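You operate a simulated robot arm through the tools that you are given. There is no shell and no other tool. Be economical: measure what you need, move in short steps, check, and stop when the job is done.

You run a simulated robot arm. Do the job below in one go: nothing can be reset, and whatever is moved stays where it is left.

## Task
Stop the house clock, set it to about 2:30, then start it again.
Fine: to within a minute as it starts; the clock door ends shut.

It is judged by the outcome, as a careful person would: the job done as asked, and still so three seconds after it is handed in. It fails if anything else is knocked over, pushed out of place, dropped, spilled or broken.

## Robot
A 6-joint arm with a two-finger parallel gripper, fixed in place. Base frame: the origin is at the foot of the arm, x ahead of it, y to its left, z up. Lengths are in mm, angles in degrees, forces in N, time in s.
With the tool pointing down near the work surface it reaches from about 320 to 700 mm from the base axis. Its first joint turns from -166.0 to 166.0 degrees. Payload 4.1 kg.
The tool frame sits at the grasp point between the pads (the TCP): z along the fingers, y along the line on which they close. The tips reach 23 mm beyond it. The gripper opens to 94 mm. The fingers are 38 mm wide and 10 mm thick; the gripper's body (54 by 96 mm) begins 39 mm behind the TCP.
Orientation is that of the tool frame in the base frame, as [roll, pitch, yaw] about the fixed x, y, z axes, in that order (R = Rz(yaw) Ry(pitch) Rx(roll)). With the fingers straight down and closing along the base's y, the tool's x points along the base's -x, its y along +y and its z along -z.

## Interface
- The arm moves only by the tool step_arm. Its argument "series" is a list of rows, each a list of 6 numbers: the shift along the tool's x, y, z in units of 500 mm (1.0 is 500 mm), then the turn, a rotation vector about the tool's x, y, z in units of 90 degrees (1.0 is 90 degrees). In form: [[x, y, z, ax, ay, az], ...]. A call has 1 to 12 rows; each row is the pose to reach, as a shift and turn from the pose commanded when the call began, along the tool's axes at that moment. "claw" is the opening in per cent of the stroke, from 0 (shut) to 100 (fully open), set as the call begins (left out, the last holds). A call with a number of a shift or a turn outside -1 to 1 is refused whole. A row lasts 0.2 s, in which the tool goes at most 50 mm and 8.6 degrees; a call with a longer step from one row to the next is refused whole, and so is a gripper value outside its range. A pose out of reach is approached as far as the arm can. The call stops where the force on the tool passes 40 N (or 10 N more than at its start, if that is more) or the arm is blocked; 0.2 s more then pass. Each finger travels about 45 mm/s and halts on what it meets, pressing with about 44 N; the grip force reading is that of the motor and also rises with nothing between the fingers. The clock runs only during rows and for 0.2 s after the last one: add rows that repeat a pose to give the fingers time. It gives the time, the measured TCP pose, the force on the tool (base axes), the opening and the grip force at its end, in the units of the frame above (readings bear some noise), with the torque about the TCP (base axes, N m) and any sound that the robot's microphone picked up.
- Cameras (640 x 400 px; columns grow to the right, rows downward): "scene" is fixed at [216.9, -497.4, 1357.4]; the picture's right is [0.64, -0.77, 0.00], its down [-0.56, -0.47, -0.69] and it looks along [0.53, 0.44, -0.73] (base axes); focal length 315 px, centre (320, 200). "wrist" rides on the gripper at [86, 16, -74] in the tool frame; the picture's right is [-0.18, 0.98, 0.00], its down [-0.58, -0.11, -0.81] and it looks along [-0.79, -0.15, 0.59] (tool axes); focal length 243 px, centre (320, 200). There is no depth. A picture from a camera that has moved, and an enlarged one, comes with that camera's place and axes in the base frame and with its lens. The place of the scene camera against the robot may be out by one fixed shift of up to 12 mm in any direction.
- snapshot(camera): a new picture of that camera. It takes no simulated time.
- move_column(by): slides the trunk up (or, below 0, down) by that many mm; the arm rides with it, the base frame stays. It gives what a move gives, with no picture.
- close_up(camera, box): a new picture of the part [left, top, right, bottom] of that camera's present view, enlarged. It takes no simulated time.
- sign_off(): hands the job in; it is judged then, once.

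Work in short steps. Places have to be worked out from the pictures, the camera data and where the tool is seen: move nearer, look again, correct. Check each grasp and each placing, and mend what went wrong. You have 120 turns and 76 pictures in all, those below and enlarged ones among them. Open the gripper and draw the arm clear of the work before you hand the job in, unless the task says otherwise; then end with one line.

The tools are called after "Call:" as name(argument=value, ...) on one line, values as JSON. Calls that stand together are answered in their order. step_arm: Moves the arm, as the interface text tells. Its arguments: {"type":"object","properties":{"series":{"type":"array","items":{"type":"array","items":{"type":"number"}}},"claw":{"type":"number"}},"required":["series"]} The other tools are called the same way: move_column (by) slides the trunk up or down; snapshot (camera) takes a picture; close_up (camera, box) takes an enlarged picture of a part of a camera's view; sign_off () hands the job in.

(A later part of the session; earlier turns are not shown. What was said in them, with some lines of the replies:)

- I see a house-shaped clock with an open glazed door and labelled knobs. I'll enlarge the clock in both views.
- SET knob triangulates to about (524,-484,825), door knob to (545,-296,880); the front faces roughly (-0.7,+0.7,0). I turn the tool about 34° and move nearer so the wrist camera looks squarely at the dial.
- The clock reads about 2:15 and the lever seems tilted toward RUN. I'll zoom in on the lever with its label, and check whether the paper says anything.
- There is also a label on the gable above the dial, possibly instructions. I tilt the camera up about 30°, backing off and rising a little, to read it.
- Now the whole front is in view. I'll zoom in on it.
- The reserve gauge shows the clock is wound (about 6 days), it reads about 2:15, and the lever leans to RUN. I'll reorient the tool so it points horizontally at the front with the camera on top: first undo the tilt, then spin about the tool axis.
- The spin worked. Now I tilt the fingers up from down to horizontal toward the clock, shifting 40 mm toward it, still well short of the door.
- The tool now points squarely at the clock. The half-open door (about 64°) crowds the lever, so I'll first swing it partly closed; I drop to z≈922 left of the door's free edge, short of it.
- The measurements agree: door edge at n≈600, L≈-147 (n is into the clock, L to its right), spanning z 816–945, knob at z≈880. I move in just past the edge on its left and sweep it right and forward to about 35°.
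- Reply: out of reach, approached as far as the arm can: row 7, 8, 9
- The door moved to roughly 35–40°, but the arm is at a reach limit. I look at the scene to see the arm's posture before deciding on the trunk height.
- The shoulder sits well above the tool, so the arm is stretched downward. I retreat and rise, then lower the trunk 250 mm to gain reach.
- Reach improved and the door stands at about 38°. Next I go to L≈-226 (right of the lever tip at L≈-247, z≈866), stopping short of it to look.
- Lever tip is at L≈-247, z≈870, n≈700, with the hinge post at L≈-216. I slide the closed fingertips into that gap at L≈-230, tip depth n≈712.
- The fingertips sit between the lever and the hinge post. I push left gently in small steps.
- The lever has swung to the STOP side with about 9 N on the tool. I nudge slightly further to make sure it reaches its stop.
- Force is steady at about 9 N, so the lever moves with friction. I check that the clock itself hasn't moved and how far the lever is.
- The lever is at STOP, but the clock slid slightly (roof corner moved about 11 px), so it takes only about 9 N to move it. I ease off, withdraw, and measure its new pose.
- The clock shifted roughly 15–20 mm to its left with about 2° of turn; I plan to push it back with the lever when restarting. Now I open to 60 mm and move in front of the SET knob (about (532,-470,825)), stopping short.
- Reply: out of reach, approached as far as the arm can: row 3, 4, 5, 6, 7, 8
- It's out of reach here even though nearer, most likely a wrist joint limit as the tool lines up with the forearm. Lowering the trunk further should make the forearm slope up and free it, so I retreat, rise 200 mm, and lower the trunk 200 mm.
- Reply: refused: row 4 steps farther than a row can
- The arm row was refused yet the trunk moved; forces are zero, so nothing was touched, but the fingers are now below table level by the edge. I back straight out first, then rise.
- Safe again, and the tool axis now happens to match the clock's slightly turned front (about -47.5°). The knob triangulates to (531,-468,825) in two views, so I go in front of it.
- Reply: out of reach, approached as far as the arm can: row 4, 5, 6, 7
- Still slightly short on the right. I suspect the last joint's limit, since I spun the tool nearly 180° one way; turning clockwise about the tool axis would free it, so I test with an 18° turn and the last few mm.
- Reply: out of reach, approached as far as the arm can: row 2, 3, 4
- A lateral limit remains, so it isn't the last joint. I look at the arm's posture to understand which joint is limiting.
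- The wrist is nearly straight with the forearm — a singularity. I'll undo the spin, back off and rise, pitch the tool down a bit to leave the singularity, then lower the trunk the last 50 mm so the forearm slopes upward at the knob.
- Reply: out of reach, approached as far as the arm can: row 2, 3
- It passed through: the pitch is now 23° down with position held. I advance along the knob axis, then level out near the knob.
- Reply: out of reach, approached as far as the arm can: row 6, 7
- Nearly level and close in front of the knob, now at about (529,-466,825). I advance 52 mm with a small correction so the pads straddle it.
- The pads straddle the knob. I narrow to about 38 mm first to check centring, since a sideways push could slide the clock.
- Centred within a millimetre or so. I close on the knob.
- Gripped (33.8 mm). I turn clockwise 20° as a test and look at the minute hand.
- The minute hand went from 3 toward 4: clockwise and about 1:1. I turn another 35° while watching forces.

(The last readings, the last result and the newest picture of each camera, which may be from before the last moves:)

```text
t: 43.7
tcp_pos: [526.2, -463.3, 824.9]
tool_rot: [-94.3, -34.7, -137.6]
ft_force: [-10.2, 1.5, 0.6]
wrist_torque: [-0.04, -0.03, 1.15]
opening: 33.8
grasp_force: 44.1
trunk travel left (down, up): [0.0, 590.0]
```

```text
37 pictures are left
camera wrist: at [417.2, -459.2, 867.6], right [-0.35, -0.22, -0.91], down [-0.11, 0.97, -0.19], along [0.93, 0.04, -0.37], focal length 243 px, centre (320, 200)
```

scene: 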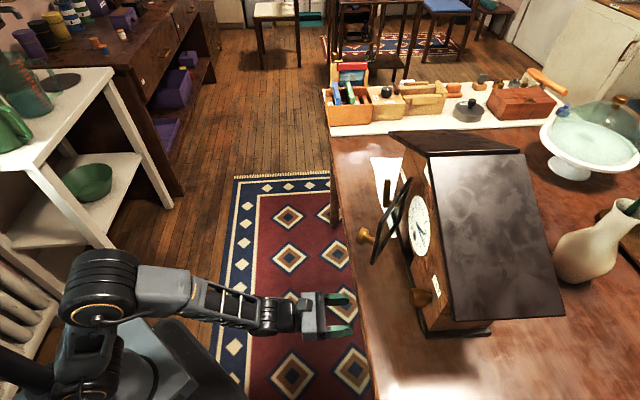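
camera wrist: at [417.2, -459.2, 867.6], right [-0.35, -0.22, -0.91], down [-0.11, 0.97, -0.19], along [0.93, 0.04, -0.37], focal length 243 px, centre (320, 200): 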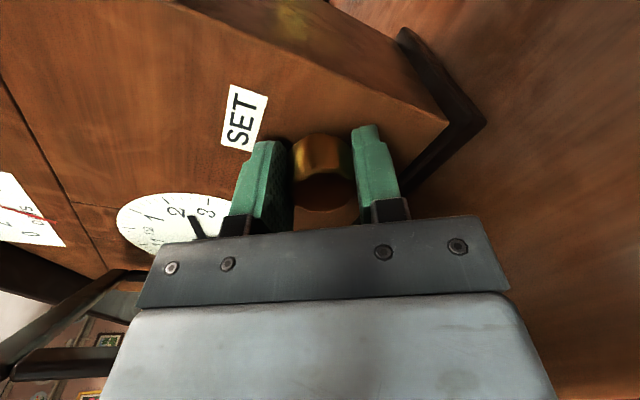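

Force is up to about 10 N from slight misalignment. I ease back and right about 1.5 mm while turning the remaining 34°.

Call:
step_arm(series=[[0.0025, 0.0017, -0.003, 0, 0, 0.0], [0.0025, 0.0017, -0.003, 0, 0, 0.08], [0.0025, 0.0017, -0.003, 0, 0, 0.16], [0.0025, 0.0017, -0.003, 0, 0, 0.24], [0.0025, 0.0017, -0.003, 0, 0, 0.32], [0.0025, 0.0017, -0.003, 0, 0, 0.38], [0.0025, 0.0017, -0.003, 0, 0, 0.38]])

Call:
close_up(camera="scene", box=[390, 180, 450, 260])

Call:
snapshot(camera="wrist")

```text
t: 45.3
tcp_pos: [524.9, -463.9, 826.0]
tool_rot: [-93.5, -0.6, -139.9]
ft_force: [6.1, -4.1, 2.1]
wrist_torque: [-0.48, -0.44, 1.13]
opening: 33.9
grasp_force: 43.4
trunk travel left (down, up): [0.0, 590.0]
```

```text
5.00 times, centred on (420, 220) of scene
camera zoom: at [216.9, -497.4, 1357.4], right [0.64, -0.77, 0.0], down [-0.56, -0.47, -0.69], along [0.53, 0.44, -0.73], focal length 1575 px, centre (-180, 100)
```

zoom: 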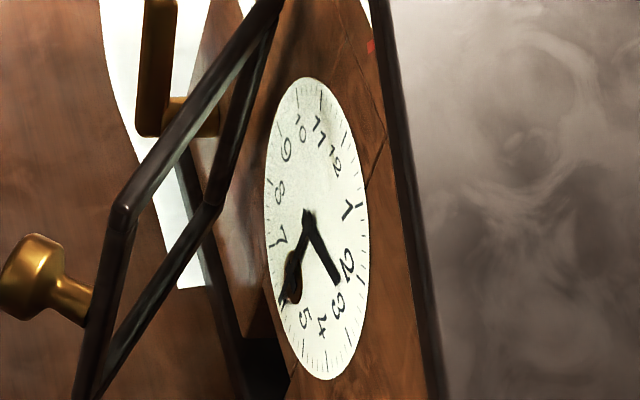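

```text
35 pictures are left
camera wrist: at [409.4, -460.4, 816.2], right [0.09, 0.16, -0.98], down [-0.07, 0.99, 0.15], along [0.99, 0.05, 0.1], focal length 243 px, centre (320, 200)
```

wrist: 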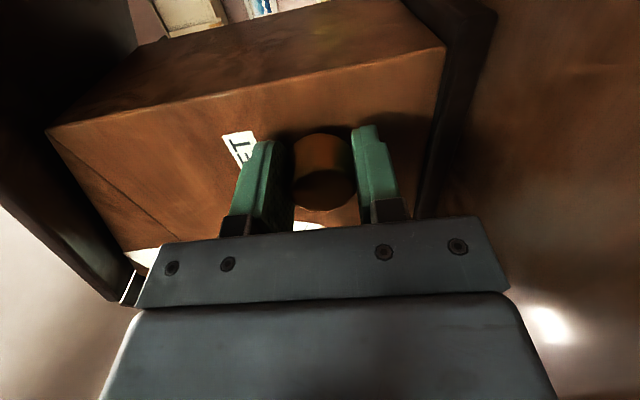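

The minute hand is now close to 6. I zoom further to judge it against the ticks.

Call:
close_up(camera="scene", box=[406, 192, 432, 224])

Call:
close_up(camera="scene", box=[406, 222, 432, 258])

```text
12.50 times, centred on (419, 208) of scene
camera zoom: at [216.9, -497.4, 1357.4], right [0.64, -0.77, 0.0], down [-0.56, -0.47, -0.69], along [0.53, 0.44, -0.73], focal length 3937 px, centre (-918, 100)
```

zoom: 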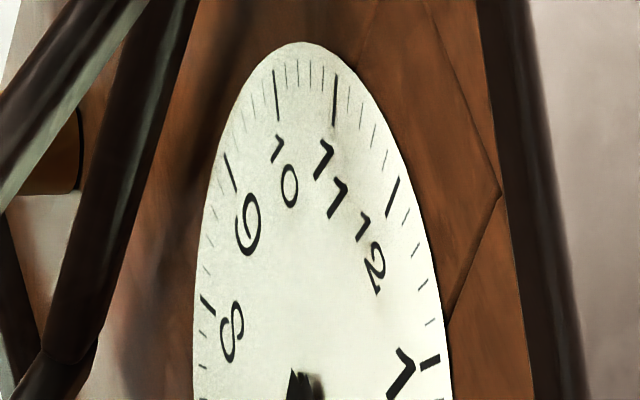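

```text
11.11 times, centred on (419, 240) of scene
camera zoom: at [216.9, -497.4, 1357.4], right [0.64, -0.77, 0.0], down [-0.56, -0.47, -0.69], along [0.53, 0.44, -0.73], focal length 3499 px, centre (-780, -244)
```

zoom: 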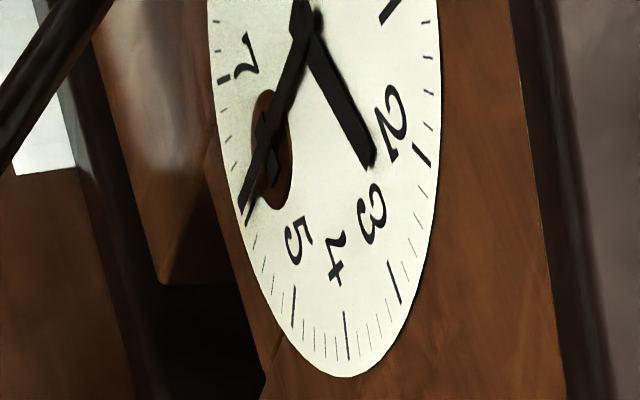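

The hand reads about 29.5 min (a degree or two short). I add about 2° and relieve the pull, then release the knob.

Call:
step_arm(series=[[0, 0, 0.002, 0, 0, 0.012], [0, 0, 0.002, 0, 0, 0.022], [0, 0, 0.002, 0, 0, 0.022]])

Call:
step_arm(series=[[0, 0, 0, 0, 0, 0], [0, 0, 0, 0, 0, 0], [0, 0, 0, 0, 0, 0]], claw=55)

Call:
close_up(camera="scene", box=[400, 190, 440, 260])

```text
t: 46.1
tcp_pos: [524.1, -463.1, 826.2]
tool_rot: [-93.5, 1.3, -140.1]
ft_force: [-3.4, 4.1, -0.8]
wrist_torque: [-0.42, -0.39, 1.08]
opening: 33.6
grasp_force: 44.4
trunk travel left (down, up): [0.0, 590.0]
```

```text
t: 46.9
tcp_pos: [525.3, -463.0, 825.5]
tool_rot: [-93.5, 1.3, -140.1]
ft_force: [-0.2, 0.0, 0.4]
wrist_torque: [0.02, 0.01, 0.01]
opening: 51.9
grasp_force: 0.1
trunk travel left (down, up): [0.0, 590.0]
```

```text
5.71 times, centred on (420, 225) of scene
camera zoom: at [216.9, -497.4, 1357.4], right [0.64, -0.77, 0.0], down [-0.56, -0.47, -0.69], along [0.53, 0.44, -0.73], focal length 1800 px, centre (-251, 57)
```

zoom: 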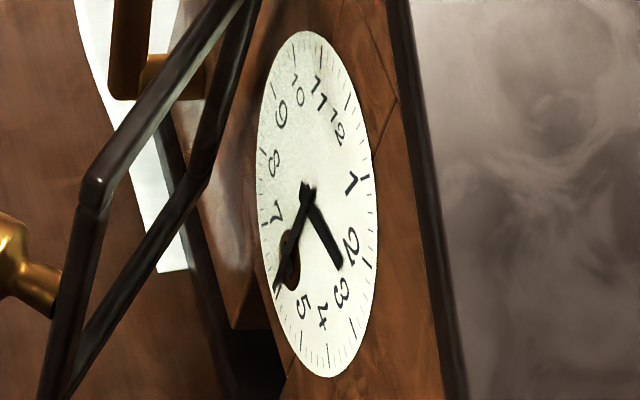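

Released cleanly. I back straight out 130 mm, then spin the tool back so the camera is on top.

Call:
step_arm(series=[[0, 0, -0.06, 0, 0, 0], [0, 0, -0.14, 0, 0, 0], [0, 0, -0.22, 0, 0, 0], [0, 0, -0.28, 0, 0, 0], [0, 0, -0.28, 0, 0, 0]])

Call:
step_arm(series=[[0, 0, 0, 0, 0, -0.09], [0, 0, 0, 0, 0, -0.18], [0, 0, 0, 0, 0, -0.27], [0, 0, 0, 0, 0, -0.36], [0, 0, 0, 0, 0, -0.45], [0, 0, 0, 0, 0, -0.54], [0, 0, 0, 0, 0, -0.63], [0, 0, 0, 0, 0, -0.72], [0, 0, 0, 0, 0, -0.81], [0, 0, 0, 0, 0, -0.9], [0, 0, 0, 0, 0, -0.99], [0, 0, 0, 0, 0, -0.99]], claw=0)

Call:
snapshot(camera="scene")

```text
t: 48.1
tcp_pos: [437.7, -355.1, 836.9]
tool_rot: [-93.5, 1.2, -140.0]
ft_force: [1.0, 0.0, -0.4]
wrist_torque: [0.02, -0.02, 0.03]
opening: 51.7
grasp_force: 0.1
trunk travel left (down, up): [0.0, 590.0]
```

```text
t: 50.7
tcp_pos: [435.6, -357.7, 834.6]
tool_rot: [-149.6, -85.9, -80.5]
ft_force: [0.5, 0.0, -0.5]
wrist_torque: [0.02, 0.0, -0.01]
opening: 0.0
grasp_force: 42.5
trunk travel left (down, up): [0.0, 590.0]
```

```text
31 pictures are left
```

scene: 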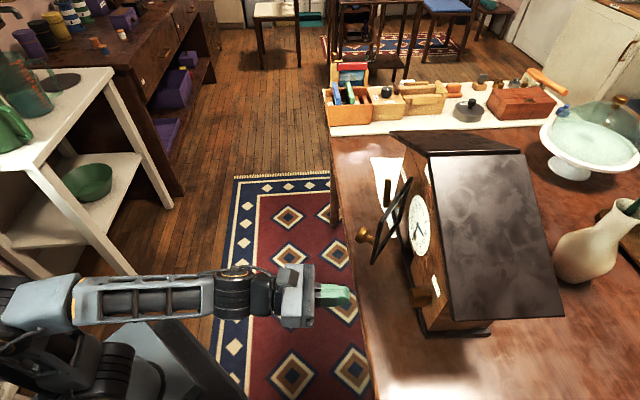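

The clock hasn't moved during setting. I move left and up so the wrist camera sees the dial for a precise reading.

Call:
step_arm(series=[[0.05, -0.05, -0.03, 0, 0, 0], [0.11, -0.1, -0.03, 0, 0, 0], [0.17, -0.14, -0.03, 0, 0, 0], [0.2, -0.17, -0.03, 0, 0, 0], [0.2, -0.17, -0.03, 0, 0, 0]])

Call:
snapshot(camera="wrist")

```text
t: 51.9
tcp_pos: [491.5, -299.0, 940.1]
tool_rot: [-148.4, -85.8, -81.6]
ft_force: [0.0, -0.4, 0.0]
wrist_torque: [0.0, 0.01, 0.01]
opening: 0.2
grasp_force: 41.9
trunk travel left (down, up): [0.0, 590.0]
```

```text
30 pictures are left
camera wrist: at [431.9, -257.6, 1030.7], right [-0.76, -0.62, -0.22], down [-0.44, 0.73, -0.53], along [0.49, -0.3, -0.82], focal length 243 px, centre (320, 200)
```

wrist: 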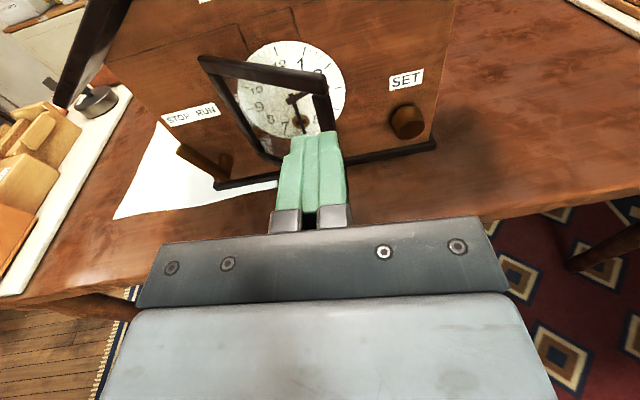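

Call:
close_up(camera="wrist", box=[230, 30, 360, 145])

```text
3.48 times, centred on (295, 88) of wrist
camera zoom: at [431.9, -257.6, 1030.7], right [-0.76, -0.62, -0.22], down [-0.44, 0.73, -0.53], along [0.49, -0.3, -0.82], focal length 844 px, centre (407, 591)
```

zoom: 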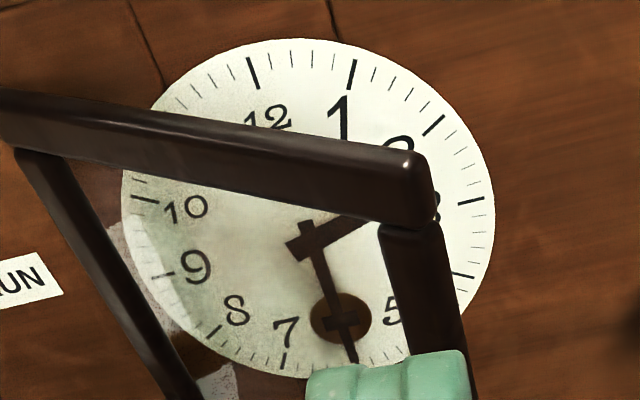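

The finger hides the tip of the hand; I shift the tool 60 mm right and 30 mm up.

Call:
step_arm(series=[[0.03, 0.06, 0, 0, 0, 0], [0.06, 0.12, 0, 0, 0, 0], [0.06, 0.12, 0, 0, 0, 0]])

Call:
close_up(camera="wrist", box=[150, 10, 330, 140])

```text
t: 52.7
tcp_pos: [446.5, -337.8, 964.5]
tool_rot: [-147.9, -85.9, -82.1]
ft_force: [0.2, 0.4, 0.1]
wrist_torque: [-0.02, 0.02, 0.01]
opening: 0.2
grasp_force: 42.3
trunk travel left (down, up): [0.0, 590.0]
```

```text
3.08 times, centred on (240, 75) of wrist
camera zoom: at [385.7, -296.9, 1056.1], right [-0.76, -0.62, -0.22], down [-0.44, 0.73, -0.53], along [0.49, -0.3, -0.82], focal length 746 px, centre (566, 585)
```

zoom: 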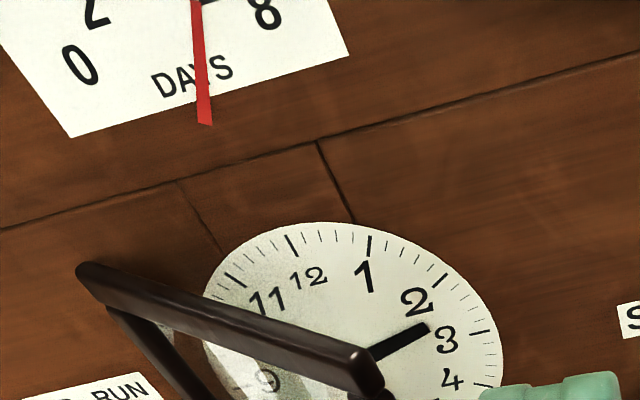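

Call:
close_up(camera="wrist", box=[200, 75, 320, 170])

```text
4.21 times, centred on (260, 122) of wrist
camera zoom: at [385.7, -296.9, 1056.1], right [-0.76, -0.62, -0.22], down [-0.44, 0.73, -0.53], along [0.49, -0.3, -0.82], focal length 1022 px, centre (573, 526)
```

zoom: 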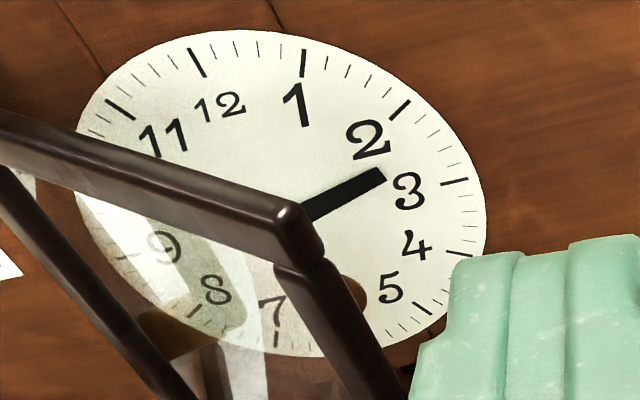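

The door post hides it now. I go back left and lower, where the hand shows through the glass beside the post.

Call:
step_arm(series=[[-0.04, -0.06, 0, 0, 0, 0], [-0.09, -0.12, 0, 0, 0, 0], [-0.13, -0.13, 0, 0, 0, 0], [-0.13, -0.13, 0, 0, 0, 0]])

Call:
close_up(camera="wrist", box=[220, 0, 380, 130])

```text
t: 53.7
tcp_pos: [493.9, -291.8, 902.9]
tool_rot: [-147.9, -85.9, -82.1]
ft_force: [0.0, -0.1, -0.5]
wrist_torque: [0.03, 0.04, 0.04]
opening: 0.0
grasp_force: 42.5
trunk travel left (down, up): [0.0, 590.0]
```

```text
3.08 times, centred on (300, 65) of wrist
camera zoom: at [434.4, -251.6, 994.2], right [-0.76, -0.62, -0.22], down [-0.44, 0.73, -0.53], along [0.49, -0.3, -0.82], focal length 746 px, centre (382, 615)
```

zoom: 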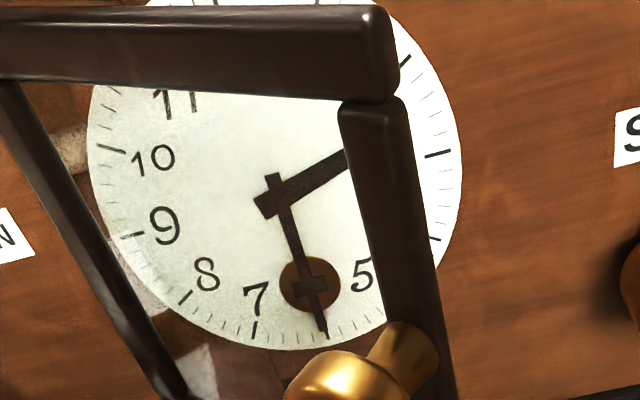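

Now the tip is visible between the 7 and the post; I enlarge that region.

Call:
close_up(camera="wrist", box=[272, 60, 322, 92])

```text
12.50 times, centred on (297, 76) of wrist
camera zoom: at [434.4, -251.6, 994.2], right [-0.76, -0.62, -0.22], down [-0.44, 0.73, -0.53], along [0.49, -0.3, -0.82], focal length 3033 px, centre (608, 1750)
```

zoom: 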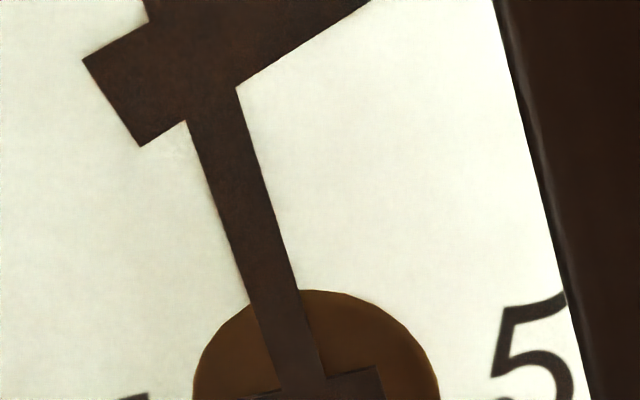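

Call:
close_up(camera="wrist", box=[270, 76, 325, 116])

```text
10.00 times, centred on (298, 96) of wrist
camera zoom: at [434.4, -251.6, 994.2], right [-0.76, -0.62, -0.22], down [-0.44, 0.73, -0.53], along [0.49, -0.3, -0.82], focal length 2426 px, centre (545, 1240)
```

zoom: 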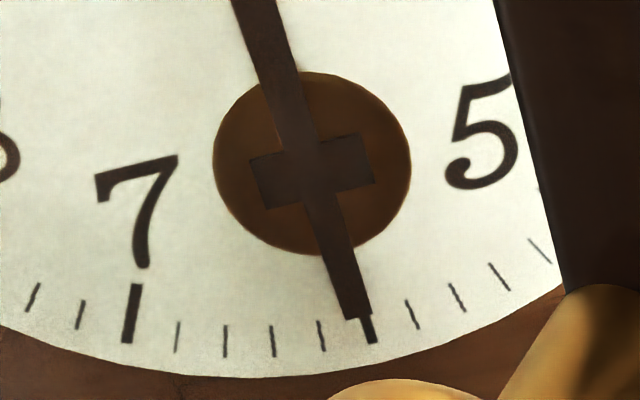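

With the small parallax allowed for, the minute hand lies on the 30 mark (within about 0.2 min). Now the lever: I raise the trunk 250 mm again for reach, in free space, then check.

Call:
move_column(by=250)

Call:
step_arm(series=[[-0.07, -0.06, 0, 0, 0, 0], [-0.14, -0.12, 0, 0, 0, 0], [-0.21, -0.18, 0, 0, 0, 0], [-0.28, -0.24, 0, 0, 0, 0], [-0.35, -0.3, 0, 0, 0, 0], [-0.42, -0.36, 0, 0, 0, 0], [-0.5, -0.39, 0, 0, 0, 0], [-0.58, -0.39, 0.02, 0, 0, 0], [-0.6, -0.39, 0.04, 0, 0, 0], [-0.6, -0.39, 0.04, 0, 0, 0]])

Call:
snapshot(camera="wrist")

```text
t: 56.2
tcp_pos: [494.7, -292.9, 1153.9]
tool_rot: [-148.3, -85.9, -81.9]
ft_force: [0.4, 0.4, -0.4]
wrist_torque: [0.0, 0.03, 0.02]
opening: 0.1
grasp_force: 42.4
trunk travel left (down, up): [-250.0, 340.0]
```

```text
t: 58.5
tcp_pos: [654.4, -162.0, 861.2]
tool_rot: [-148.0, -85.8, -81.9]
ft_force: [0.2, 0.0, -0.3]
wrist_torque: [0.02, 0.03, -0.03]
opening: 0.0
grasp_force: 43.1
trunk travel left (down, up): [-250.0, 340.0]
```

```text
23 pictures are left
camera wrist: at [594.4, -120.8, 951.2], right [-0.76, -0.62, -0.22], down [-0.44, 0.73, -0.53], along [0.49, -0.3, -0.82], focal length 243 px, centre (320, 200)
```

wrist: 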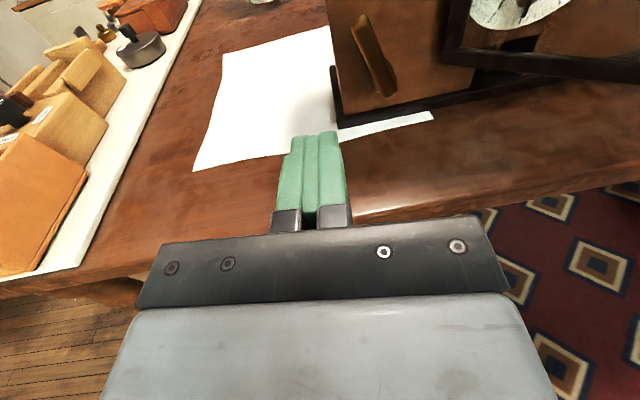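

Lever tip at about L=-363 (tool frame), z≈865, base z≈793. I advance with the closed fingertips to the left of it (center L≈-385), to a tip depth matching the earlier push.

Call:
step_arm(series=[[0, 0.01, 0.08, 0, 0, 0], [0, 0.024, 0.16, 0, 0, 0], [0, 0.024, 0.24, 0, 0, 0], [0, 0.024, 0.284, 0, 0, 0], [0, 0.024, 0.284, 0, 0, 0]])

Call:
snapshot(camera="wrist")

```text
t: 59.6
tcp_pos: [735.6, -276.6, 853.5]
tool_rot: [-148.0, -85.8, -81.9]
ft_force: [-8.8, 6.6, -1.6]
wrist_torque: [-0.02, -0.25, -0.02]
opening: 0.1
grasp_force: 42.5
trunk travel left (down, up): [-250.0, 340.0]
```

```text
22 pictures are left
camera wrist: at [675.5, -235.5, 943.6], right [-0.76, -0.62, -0.22], down [-0.44, 0.73, -0.53], along [0.49, -0.3, -0.82], focal length 243 px, centre (320, 200)
```

wrist: 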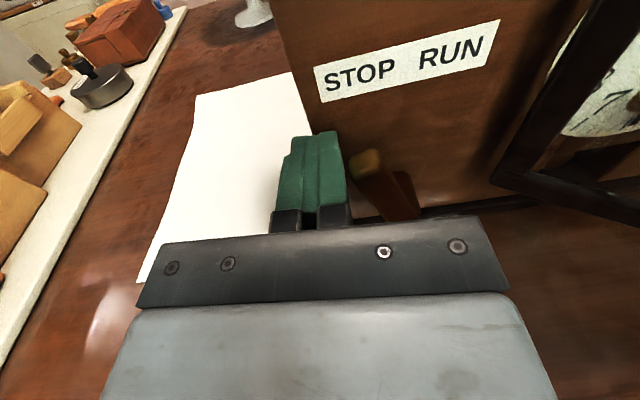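

The fingertips touched the front face (11 N). I back off 8 mm and then push the lever right in small steps.

Call:
step_arm(series=[[0, 0, -0.016, 0, 0, 0], [0, 0.015, -0.016, 0, 0, 0], [0, 0.03, -0.016, 0, 0, 0], [0, 0.045, -0.016, 0, 0, 0], [0, 0.06, -0.016, 0, 0, 0], [0, 0.06, -0.016, 0, 0, 0]])

Call:
snapshot(camera="wrist")

```text
t: 61.0
tcp_pos: [708.3, -289.9, 850.4]
tool_rot: [-148.5, -86.0, -81.5]
ft_force: [2.6, 2.0, 0.0]
wrist_torque: [0.05, -0.05, 0.0]
opening: 0.0
grasp_force: 42.1
trunk travel left (down, up): [-250.0, 340.0]
```

```text
21 pictures are left
camera wrist: at [648.2, -249.1, 941.3], right [-0.76, -0.62, -0.22], down [-0.44, 0.73, -0.53], along [0.49, -0.3, -0.82], focal length 243 px, centre (320, 200)
```

wrist: 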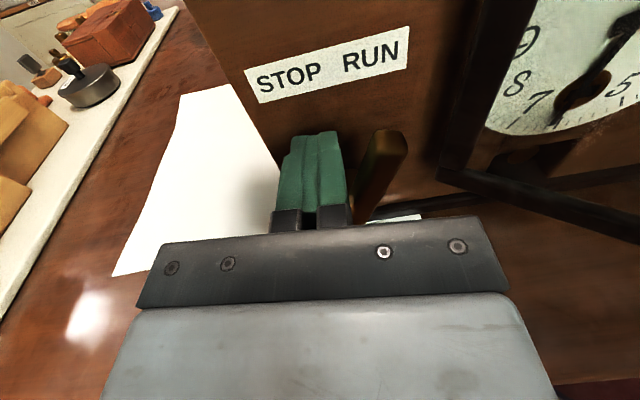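

The lever has passed the middle with only about 3 N. I continue to the RUN stop in small increments.

Call:
step_arm(series=[[0, 0.008, 0, 0, 0, 0], [0, 0.016, 0, 0, 0, 0], [0, 0.024, 0, 0, 0, 0], [0, 0.024, 0, 0, 0, 0]])

```text
t: 62.0
tcp_pos: [697.0, -298.2, 851.7]
tool_rot: [-148.5, -86.0, -81.8]
ft_force: [5.2, 7.8, 2.0]
wrist_torque: [0.1, -0.09, -0.04]
opening: 0.0
grasp_force: 42.3
trunk travel left (down, up): [-250.0, 340.0]
```

About 9 N: the lever is at its RUN stop. I check the clock's place against its original pictures.

Call:
close_up(camera="scene", box=[330, 120, 590, 350])

Call:
snapshot(camera="wrist")

```text
1.74 times, centred on (460, 235) of scene
camera zoom: at [216.9, -497.4, 1357.4], right [0.64, -0.77, 0.0], down [-0.56, -0.47, -0.69], along [0.53, 0.44, -0.73], focal length 548 px, centre (76, 139)
```

zoom: 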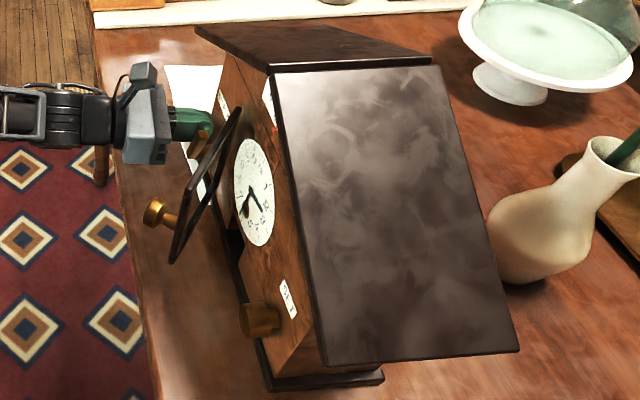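

```text
19 pictures are left
camera wrist: at [638.2, -256.9, 941.5], right [-0.76, -0.62, -0.22], down [-0.44, 0.73, -0.53], along [0.49, -0.3, -0.82], focal length 243 px, centre (320, 200)
```

wrist: 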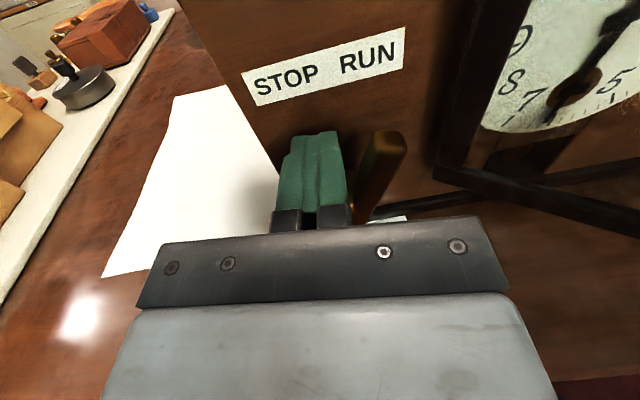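

The clock is back at its original place (roof corner, knob and apex within about 2 px) and the lever is at RUN. I ease off and withdraw.

Call:
step_arm(series=[[0, -0.016, 0, 0, 0, 0], [0, -0.016, -0.06, 0, 0, 0], [0, -0.016, -0.14, 0, 0, 0], [0, -0.016, -0.22, 0, 0, 0], [0, -0.016, -0.3, 0, 0, 0], [0, -0.016, -0.3, 0, 0, 0]])

Call:
snapshot(camera="wrist")

```text
t: 63.5
tcp_pos: [607.8, -177.3, 859.6]
tool_rot: [-147.8, -85.8, -82.3]
ft_force: [0.3, -0.5, 0.3]
wrist_torque: [0.0, -0.01, 0.01]
opening: 0.1
grasp_force: 42.8
trunk travel left (down, up): [-250.0, 340.0]
```

```text
18 pictures are left
camera wrist: at [547.4, -137.5, 951.5], right [-0.76, -0.62, -0.22], down [-0.44, 0.73, -0.53], along [0.49, -0.3, -0.82], focal length 243 px, centre (320, 200)
```

wrist: 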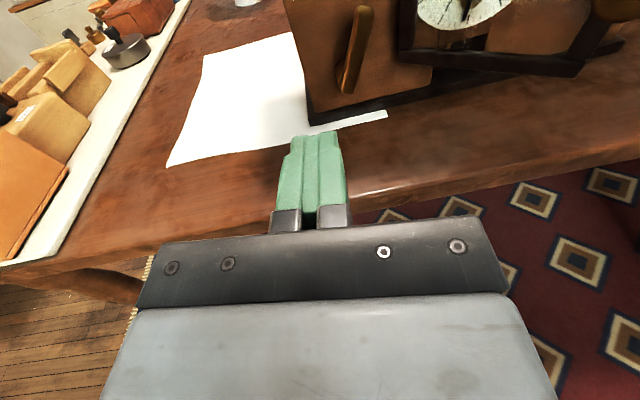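

Lever at RUN. Now the door: I move in front of its free-side frame, above the knob (z≈922), staying short of it.

Call:
step_arm(series=[[0.04, 0.0, -0.06, 0, 0, 0], [0.08, 0.06, -0.06, 0, 0, 0], [0.125, 0.12, -0.04, 0, 0, 0], [0.125, 0.2, -0.01, 0, 0, 0], [0.125, 0.28, 0, 0, 0, 0], [0.125, 0.34, 0, 0, 0, 0], [0.125, 0.385, 0.005, 0, 0, 0], [0.125, 0.385, 0.005, 0, 0, 0]])

Call:
snapshot(camera="wrist")

```text
t: 65.2
tcp_pos: [462.0, -307.7, 914.6]
tool_rot: [-148.7, -85.9, -81.4]
ft_force: [0.0, -0.4, -0.6]
wrist_torque: [0.0, 0.0, -0.03]
opening: 0.0
grasp_force: 42.3
trunk travel left (down, up): [-250.0, 340.0]
```

```text
17 pictures are left
camera wrist: at [402.4, -266.7, 1006.0], right [-0.76, -0.62, -0.22], down [-0.44, 0.73, -0.53], along [0.48, -0.3, -0.82], focal length 243 px, centre (320, 200)
```

wrist: 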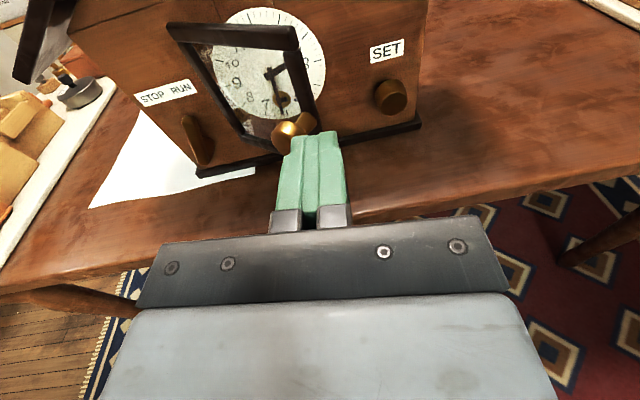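

Everything reachable. Door edge is at n≈636, L≈-107 (about 43° open); I contact the frame above the knob and follow its arc most of the way shut.

Call:
step_arm(series=[[0.02, -0.042, 0.03, 0, 0, 0], [0.032, -0.042, 0.1, 0, 0, 0], [0.034, -0.042, 0.16, 0, 0, 0], [0.036, -0.03, 0.19, 0, 0, 0], [0.038, -0.014, 0.22, 0, 0, 0], [0.039, -0.001, 0.248, 0, 0, 0], [0.039, -0.001, 0.248, 0, 0, 0]])

Call:
snapshot(camera="wrist")

```text
t: 66.8
tcp_pos: [543.1, -406.3, 926.4]
tool_rot: [-148.5, -85.8, -81.6]
ft_force: [0.3, 0.3, 0.6]
wrist_torque: [0.0, 0.0, -0.04]
opening: 0.0
grasp_force: 42.7
trunk travel left (down, up): [-250.0, 340.0]
```

```text
16 pictures are left
camera wrist: at [483.5, -364.7, 1017.5], right [-0.76, -0.62, -0.22], down [-0.44, 0.73, -0.53], along [0.48, -0.3, -0.82], focal length 243 px, centre (320, 200)
```

wrist: 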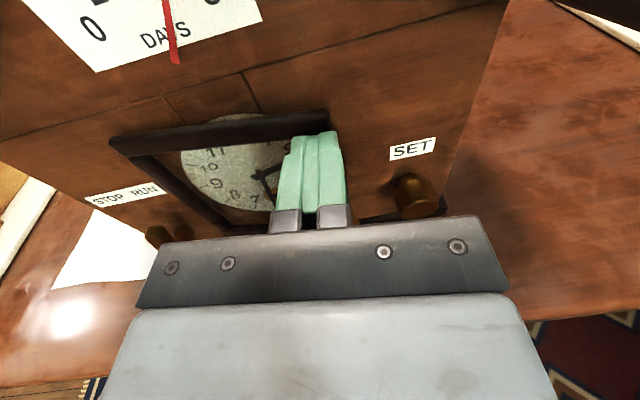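

The door is swinging with the fingers with negligible force. I continue in 5 mm steps, watching for the force that marks it shut.

Call:
step_arm(series=[[0.001, 0.001, 0.01, 0, 0, 0], [0.001, 0.002, 0.02, 0, 0, 0], [0.002, 0.003, 0.03, 0, 0, 0], [0.003, 0.004, 0.04, 0, 0, 0], [0.003, 0.004, 0.04, 0, 0, 0]])

Call:
close_up(camera="scene", box=[330, 140, 450, 260])

```text
t: 68.0
tcp_pos: [554.1, -420.6, 926.7]
tool_rot: [-148.4, -85.9, -81.7]
ft_force: [-0.5, -0.3, -0.3]
wrist_torque: [-0.02, -0.02, -0.01]
opening: 0.0
grasp_force: 41.8
trunk travel left (down, up): [-250.0, 340.0]
```

```text
3.33 times, centred on (390, 200) of scene
camera zoom: at [216.9, -497.4, 1357.4], right [0.64, -0.77, 0.0], down [-0.56, -0.47, -0.69], along [0.53, 0.44, -0.73], focal length 1050 px, centre (87, 200)
```

zoom: 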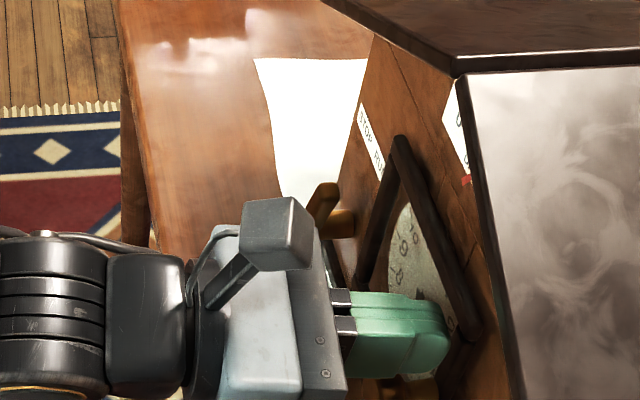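

Nearly shut (tip at n≈712). I add a further 8 mm in small steps.

Call:
step_arm(series=[[0, 0, 0.006, 0, 0, 0], [0, 0, 0.011, 0, 0, 0], [0.001, 0, 0.016, 0, 0, 0], [0.001, 0, 0.016, 0, 0, 0]])

```text
t: 69.0
tcp_pos: [558.3, -425.9, 926.5]
tool_rot: [-148.6, -85.9, -81.6]
ft_force: [-5.2, 5.5, -2.7]
wrist_torque: [-0.07, -0.08, 0.03]
opening: 0.0
grasp_force: 42.1
trunk travel left (down, up): [-250.0, 340.0]
```

Contact force is about 7.6 N. I look to see whether the door is flush.

Call:
snapshot(camera="wrist")

Call:
close_up(camera="scene", box=[380, 160, 470, 280])

```text
14 pictures are left
camera wrist: at [499.2, -385.7, 1017.4], right [-0.76, -0.62, -0.22], down [-0.44, 0.73, -0.53], along [0.49, -0.3, -0.82], focal length 243 px, centre (320, 200)
```

wrist: 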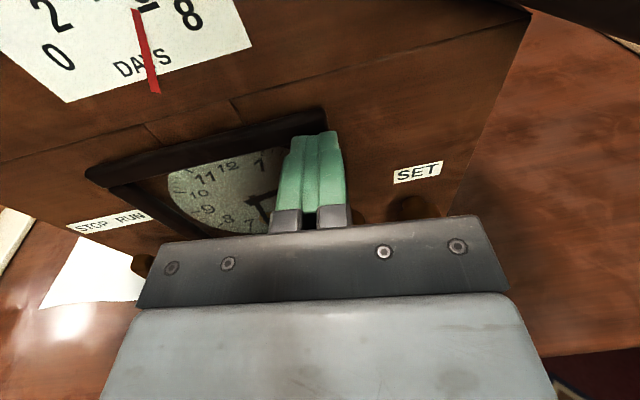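

```text
3.33 times, centred on (425, 220) of scene
camera zoom: at [216.9, -497.4, 1357.4], right [0.64, -0.77, 0.0], down [-0.56, -0.47, -0.69], along [0.53, 0.44, -0.73], focal length 1050 px, centre (-30, 133)
```

zoom: 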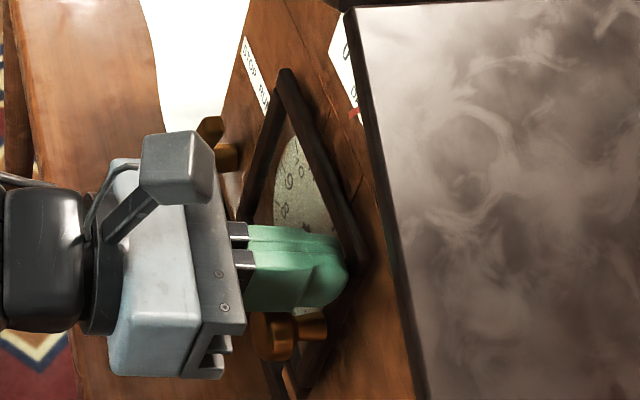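

The top rail now runs parallel to the case groove, so it looks shut. I back away and check it stays.

Call:
step_arm(series=[[0, 0, -0.02, 0, 0, 0], [0, 0, -0.1, 0, 0, 0], [0, 0, -0.19, 0, 0, 0], [0, -0.02, -0.28, 0, 0, 0], [0, -0.06, -0.36, 0, 0, 0], [0, -0.06, -0.36, 0, 0, 0]])

Call:
snapshot(camera="wrist")

Call:
close_up(camera="scene", box=[330, 120, 590, 350])

```text
t: 70.5
tcp_pos: [465.9, -267.6, 939.6]
tool_rot: [-148.3, -85.9, -81.6]
ft_force: [-0.1, -0.4, -0.2]
wrist_torque: [0.0, -0.01, 0.05]
opening: 0.2
grasp_force: 42.7
trunk travel left (down, up): [-250.0, 340.0]
```

```text
12 pictures are left
camera wrist: at [405.9, -226.5, 1030.1], right [-0.76, -0.62, -0.22], down [-0.44, 0.73, -0.53], along [0.49, -0.3, -0.82], focal length 243 px, centre (320, 200)
```

wrist: 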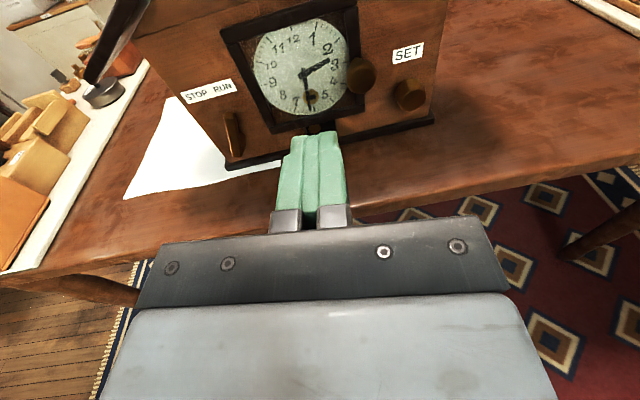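

```text
1.74 times, centred on (460, 235) of scene
camera zoom: at [216.9, -497.4, 1357.4], right [0.64, -0.77, 0.0], down [-0.56, -0.47, -0.69], along [0.53, 0.44, -0.73], focal length 548 px, centre (76, 139)
```

zoom: 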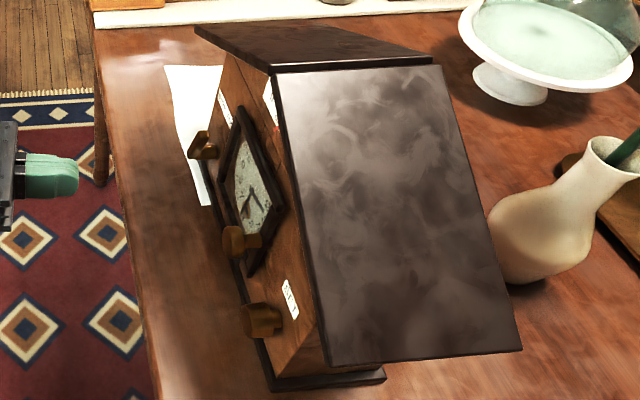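

The door is shut and the clock stands in its original place. I check the dial, the door seam and the lever closely.

Call:
close_up(camera="wrist", box=[210, 0, 390, 130])

Call:
close_up(camera="wrist", box=[280, 60, 340, 125])

Call:
close_up(camera="wrist", box=[180, 70, 290, 170])

```text
3.08 times, centred on (300, 65) of wrist
camera zoom: at [405.9, -226.5, 1030.1], right [-0.76, -0.62, -0.22], down [-0.44, 0.73, -0.53], along [0.49, -0.3, -0.82], focal length 746 px, centre (382, 615)
```

zoom: 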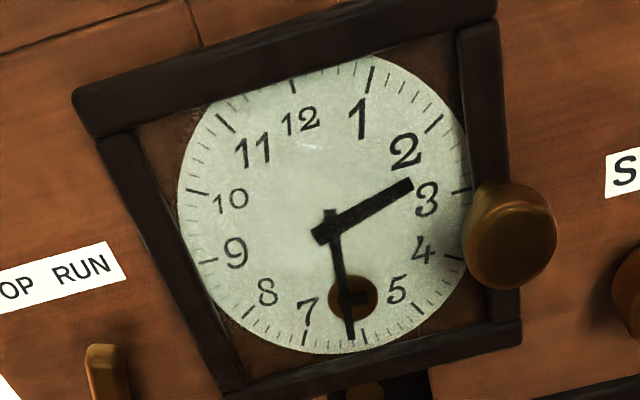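

```text
6.15 times, centred on (310, 92) of wrist
camera zoom: at [405.9, -226.5, 1030.1], right [-0.76, -0.62, -0.22], down [-0.44, 0.73, -0.53], along [0.49, -0.3, -0.82], focal length 1493 px, centre (382, 862)
```

zoom: 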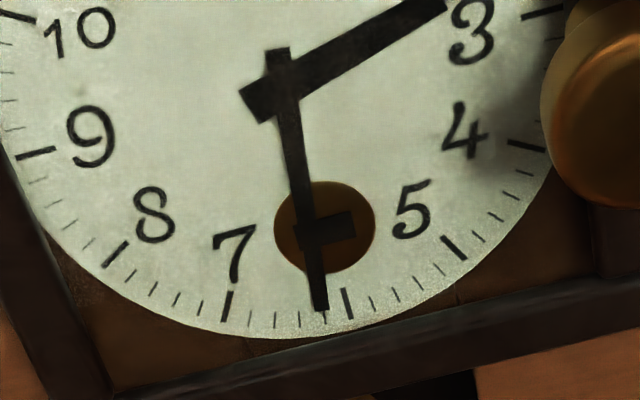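

```text
4.00 times, centred on (235, 120) of wrist
camera zoom: at [405.9, -226.5, 1030.1], right [-0.76, -0.62, -0.22], down [-0.44, 0.73, -0.53], along [0.49, -0.3, -0.82], focal length 970 px, centre (660, 520)
```

zoom: 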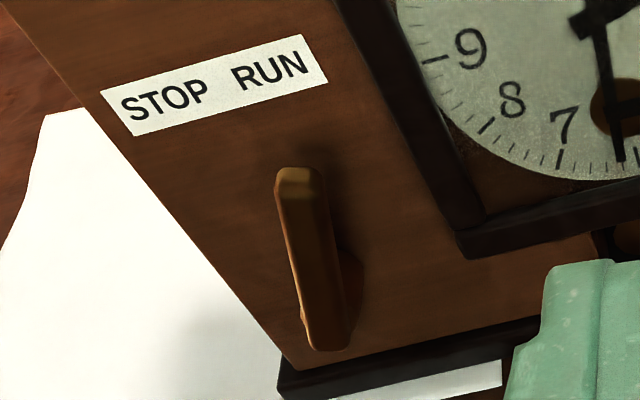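

The lever is at RUN and the door shut; the hand now shows nearly 31 min, about 9 s after starting. I wait a few seconds with the arm still to see whether it's simply running fast.

Call:
step_arm(series=[[0, 0, 0, 0, 0, 0], [0, 0, 0, 0, 0, 0], [0, 0, 0, 0, 0, 0], [0, 0, 0, 0, 0, 0], [0, 0, 0, 0, 0, 0], [0, 0, 0, 0, 0, 0], [0, 0, 0, 0, 0, 0], [0, 0, 0, 0, 0, 0], [0, 0, 0, 0, 0, 0], [0, 0, 0, 0, 0, 0], [0, 0, 0, 0, 0, 0], [0, 0, 0, 0, 0, 0]])

Call:
step_arm(series=[[0, 0, 0, 0, 0, 0], [0, 0, 0, 0, 0, 0], [0, 0, 0, 0, 0, 0], [0, 0, 0, 0, 0, 0], [0, 0, 0, 0, 0, 0], [0, 0, 0, 0, 0, 0], [0, 0, 0, 0, 0, 0], [0, 0, 0, 0, 0, 0], [0, 0, 0, 0, 0, 0], [0, 0, 0, 0, 0, 0], [0, 0, 0, 0, 0, 0], [0, 0, 0, 0, 0, 0]])

Call:
close_up(camera="wrist", box=[280, 60, 340, 125])

```text
t: 73.0
tcp_pos: [465.9, -267.2, 938.3]
tool_rot: [-148.3, -85.9, -81.8]
ft_force: [-0.8, -0.4, -0.2]
wrist_torque: [0.0, 0.0, -0.02]
opening: 0.1
grasp_force: 42.4
trunk travel left (down, up): [-250.0, 340.0]
```

```text
t: 75.7
tcp_pos: [467.4, -267.4, 939.3]
tool_rot: [-148.3, -85.9, -81.7]
ft_force: [0.4, -0.1, -1.3]
wrist_torque: [0.01, 0.01, 0.01]
opening: 0.0
grasp_force: 43.0
trunk travel left (down, up): [-250.0, 340.0]
```

```text
6.15 times, centred on (310, 92) of wrist
camera zoom: at [406.2, -227.0, 1030.1], right [-0.76, -0.62, -0.22], down [-0.44, 0.73, -0.53], along [0.49, -0.3, -0.82], focal length 1493 px, centre (382, 862)
```

zoom: 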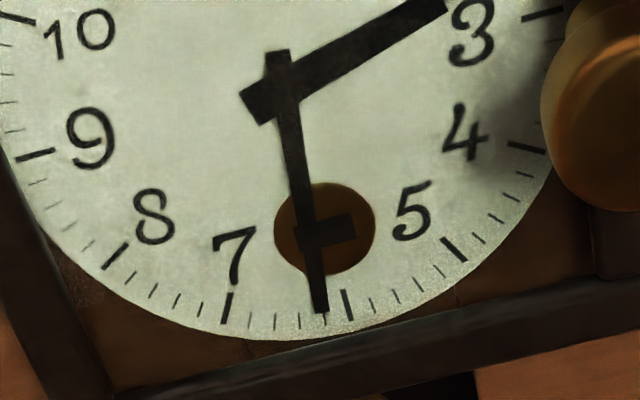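

The lever geometry matches its original RUN place exactly, but the hand reads about 31.1 versus 30.2 before starting. I wait about 20 s more with the arm still to measure the clock's actual rate.

Call:
step_arm(series=[[0, 0, 0, 0, 0, 0], [0, 0, 0, 0, 0, 0], [0, 0, 0, 0, 0, 0], [0, 0, 0, 0, 0, 0], [0, 0, 0, 0, 0, 0], [0, 0, 0, 0, 0, 0], [0, 0, 0, 0, 0, 0], [0, 0, 0, 0, 0, 0], [0, 0, 0, 0, 0, 0], [0, 0, 0, 0, 0, 0], [0, 0, 0, 0, 0, 0], [0, 0, 0, 0, 0, 0]])

Call:
step_arm(series=[[0, 0, 0, 0, 0, 0], [0, 0, 0, 0, 0, 0], [0, 0, 0, 0, 0, 0], [0, 0, 0, 0, 0, 0], [0, 0, 0, 0, 0, 0], [0, 0, 0, 0, 0, 0], [0, 0, 0, 0, 0, 0], [0, 0, 0, 0, 0, 0], [0, 0, 0, 0, 0, 0], [0, 0, 0, 0, 0, 0], [0, 0, 0, 0, 0, 0], [0, 0, 0, 0, 0, 0]])

Call:
step_arm(series=[[0, 0, 0, 0, 0, 0], [0, 0, 0, 0, 0, 0], [0, 0, 0, 0, 0, 0], [0, 0, 0, 0, 0, 0], [0, 0, 0, 0, 0, 0], [0, 0, 0, 0, 0, 0], [0, 0, 0, 0, 0, 0], [0, 0, 0, 0, 0, 0], [0, 0, 0, 0, 0, 0], [0, 0, 0, 0, 0, 0], [0, 0, 0, 0, 0, 0], [0, 0, 0, 0, 0, 0]])

Call:
step_arm(series=[[0, 0, 0, 0, 0, 0], [0, 0, 0, 0, 0, 0], [0, 0, 0, 0, 0, 0], [0, 0, 0, 0, 0, 0], [0, 0, 0, 0, 0, 0], [0, 0, 0, 0, 0, 0], [0, 0, 0, 0, 0, 0], [0, 0, 0, 0, 0, 0], [0, 0, 0, 0, 0, 0], [0, 0, 0, 0, 0, 0], [0, 0, 0, 0, 0, 0], [0, 0, 0, 0, 0, 0]])

Call:
step_arm(series=[[0, 0, 0, 0, 0, 0], [0, 0, 0, 0, 0, 0], [0, 0, 0, 0, 0, 0], [0, 0, 0, 0, 0, 0], [0, 0, 0, 0, 0, 0], [0, 0, 0, 0, 0, 0], [0, 0, 0, 0, 0, 0], [0, 0, 0, 0, 0, 0], [0, 0, 0, 0, 0, 0], [0, 0, 0, 0, 0, 0], [0, 0, 0, 0, 0, 0], [0, 0, 0, 0, 0, 0]])

Call:
step_arm(series=[[0, 0, 0, 0, 0, 0], [0, 0, 0, 0, 0, 0], [0, 0, 0, 0, 0, 0], [0, 0, 0, 0, 0, 0], [0, 0, 0, 0, 0, 0], [0, 0, 0, 0, 0, 0], [0, 0, 0, 0, 0, 0], [0, 0, 0, 0, 0, 0], [0, 0, 0, 0, 0, 0], [0, 0, 0, 0, 0, 0], [0, 0, 0, 0, 0, 0], [0, 0, 0, 0, 0, 0]])

Call:
step_arm(series=[[0, 0, 0, 0, 0, 0], [0, 0, 0, 0, 0, 0], [0, 0, 0, 0, 0, 0], [0, 0, 0, 0, 0, 0], [0, 0, 0, 0, 0, 0], [0, 0, 0, 0, 0, 0], [0, 0, 0, 0, 0, 0], [0, 0, 0, 0, 0, 0], [0, 0, 0, 0, 0, 0], [0, 0, 0, 0, 0, 0], [0, 0, 0, 0, 0, 0], [0, 0, 0, 0, 0, 0]])

Call:
step_arm(series=[[0, 0, 0, 0, 0, 0], [0, 0, 0, 0, 0, 0], [0, 0, 0, 0, 0, 0], [0, 0, 0, 0, 0, 0], [0, 0, 0, 0, 0, 0], [0, 0, 0, 0, 0, 0], [0, 0, 0, 0, 0, 0], [0, 0, 0, 0, 0, 0], [0, 0, 0, 0, 0, 0], [0, 0, 0, 0, 0, 0], [0, 0, 0, 0, 0, 0], [0, 0, 0, 0, 0, 0]])

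Call:
close_up(camera="wrist", box=[280, 60, 340, 125])

```text
t: 78.2
tcp_pos: [466.2, -268.0, 938.9]
tool_rot: [-148.3, -85.8, -81.7]
ft_force: [0.0, 0.8, -0.4]
wrist_torque: [-0.03, -0.04, 0.0]
opening: 0.3
grasp_force: 42.2
trunk travel left (down, up): [-250.0, 340.0]
```

```text
t: 80.8
tcp_pos: [466.9, -268.8, 938.4]
tool_rot: [-148.3, -85.9, -81.6]
ft_force: [-0.3, -0.4, -1.2]
wrist_torque: [-0.01, 0.0, 0.03]
opening: 0.0
grasp_force: 42.6
trunk travel left (down, up): [-250.0, 340.0]
```

```text
t: 83.5
tcp_pos: [466.0, -268.0, 939.8]
tool_rot: [-148.3, -85.9, -81.6]
ft_force: [0.2, -0.3, -0.3]
wrist_torque: [-0.03, -0.02, -0.01]
opening: 0.0
grasp_force: 42.2
trunk travel left (down, up): [-250.0, 340.0]
```

```text
t: 86.0
tcp_pos: [467.2, -268.1, 939.7]
tool_rot: [-148.3, -85.9, -81.7]
ft_force: [0.0, -0.3, -0.2]
wrist_torque: [-0.01, -0.04, -0.02]
opening: 0.0
grasp_force: 42.2
trunk travel left (down, up): [-250.0, 340.0]
```

```text
t: 88.7
tcp_pos: [467.0, -267.8, 939.0]
tool_rot: [-148.4, -86.0, -81.7]
ft_force: [-0.1, 0.3, -0.1]
wrist_torque: [-0.03, -0.01, -0.05]
opening: 0.0
grasp_force: 41.8
trunk travel left (down, up): [-250.0, 340.0]
```

```text
t: 91.2
tcp_pos: [465.1, -267.8, 939.4]
tool_rot: [-148.3, -85.9, -81.7]
ft_force: [-0.1, -0.1, 0.0]
wrist_torque: [0.01, 0.01, -0.05]
opening: 0.0
grasp_force: 42.5
trunk travel left (down, up): [-250.0, 340.0]
```

```text
t: 93.8
tcp_pos: [465.4, -268.3, 938.1]
tool_rot: [-148.3, -85.9, -81.6]
ft_force: [0.4, 0.0, 0.8]
wrist_torque: [0.02, 0.04, 0.0]
opening: 0.0
grasp_force: 42.3
trunk travel left (down, up): [-250.0, 340.0]
```

```text
t: 96.5
tcp_pos: [465.7, -267.8, 939.5]
tool_rot: [-148.4, -85.8, -81.8]
ft_force: [-0.2, -0.2, 0.6]
wrist_torque: [-0.02, -0.03, -0.02]
opening: 0.0
grasp_force: 42.2
trunk travel left (down, up): [-250.0, 340.0]
```

```text
6.15 times, centred on (310, 92) of wrist
camera zoom: at [406.2, -227.0, 1030.1], right [-0.76, -0.62, -0.22], down [-0.44, 0.73, -0.53], along [0.49, -0.3, -0.82], focal length 1493 px, centre (382, 862)
```

zoom: 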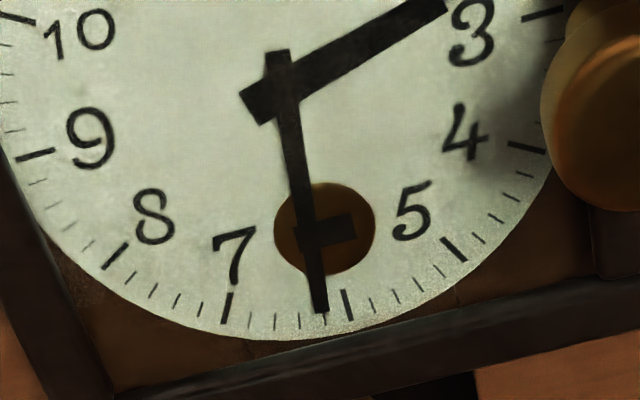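

The hand hasn't crept in 26 s, so it may step by the minute, or the clock may not be going. I check the pendulum in the slot below the dial over a short interval.

Call:
close_up(camera="wrist", box=[285, 108, 355, 140])

Call:
step_arm(series=[[0, 0, 0, 0, 0, 0]])

Call:
close_up(camera="wrist", box=[285, 108, 355, 140])

```text
9.14 times, centred on (320, 124) of wrist
camera zoom: at [406.2, -227.0, 1030.1], right [-0.76, -0.62, -0.22], down [-0.44, 0.73, -0.53], along [0.49, -0.3, -0.82], focal length 2218 px, centre (320, 895)
```

zoom: 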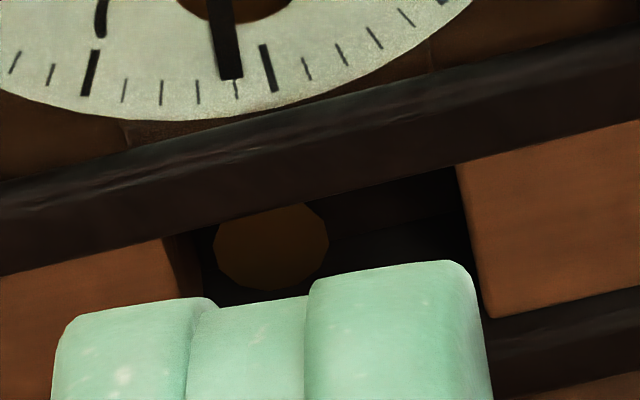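

```text
t: 96.8
tcp_pos: [466.0, -267.3, 938.3]
tool_rot: [-148.3, -85.8, -81.7]
ft_force: [0.4, 0.0, -0.1]
wrist_torque: [-0.02, 0.0, 0.01]
opening: 0.0
grasp_force: 42.1
trunk travel left (down, up): [-250.0, 340.0]
```

```text
9.14 times, centred on (320, 124) of wrist
camera zoom: at [406.2, -227.0, 1030.1], right [-0.76, -0.62, -0.22], down [-0.44, 0.73, -0.53], along [0.49, -0.3, -0.82], focal length 2218 px, centre (320, 895)
```

zoom: 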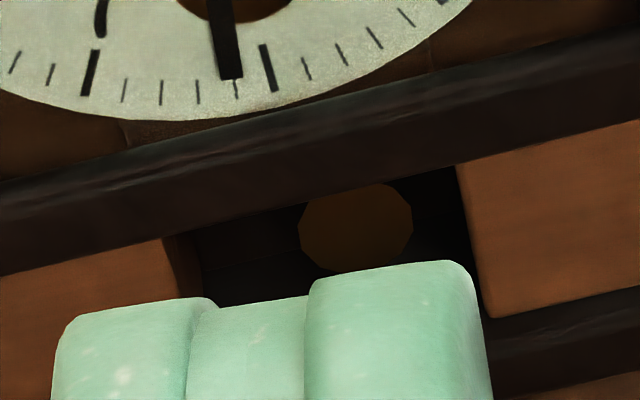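

The pendulum is swinging, so the clock is running, and the hand steps once a minute: it showed 2:30 when started. I draw the arm back and open the gripper.

Call:
step_arm(series=[[0.02, 0, -0.05, 0, 0, 0], [0.05, 0, -0.1, 0, 0, 0], [0.08, 0, -0.15, 0, 0, 0], [0.08, 0, -0.15, 0, 0, 0], [0.08, 0, -0.15, 0, 0, 0], [0.08, 0, -0.15, 0, 0, 0]], claw=100)

Call:
snapshot(camera="scene")

```text
t: 98.2
tcp_pos: [420.7, -215.2, 983.3]
tool_rot: [-148.3, -85.9, -81.8]
ft_force: [-0.3, -0.2, -0.9]
wrist_torque: [0.01, -0.01, 0.0]
opening: 94.0
grasp_force: 0.0
trunk travel left (down, up): [-250.0, 340.0]
```

```text
3 pictures are left
```

scene: 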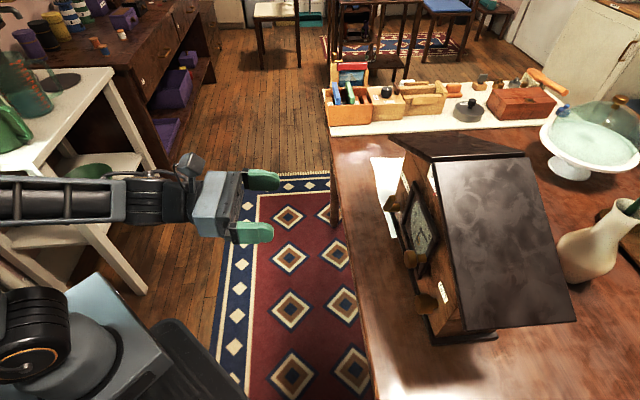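

The door is shut, the clock is in its place and running, and the arm is clear with the gripper open, so I hand the job in.

Call:
sign_off()

```text
The job is handed in.
```

I stopped the clock, set it to 2:30 and restarted it. It is running with its door shut, though it read about 2:31 within 9 s of starting and then held for 26 s. While stopping it, the lever push slid the clock roughly 15–20 mm; the restart push brought it back to within 2–3 mm of its original place.
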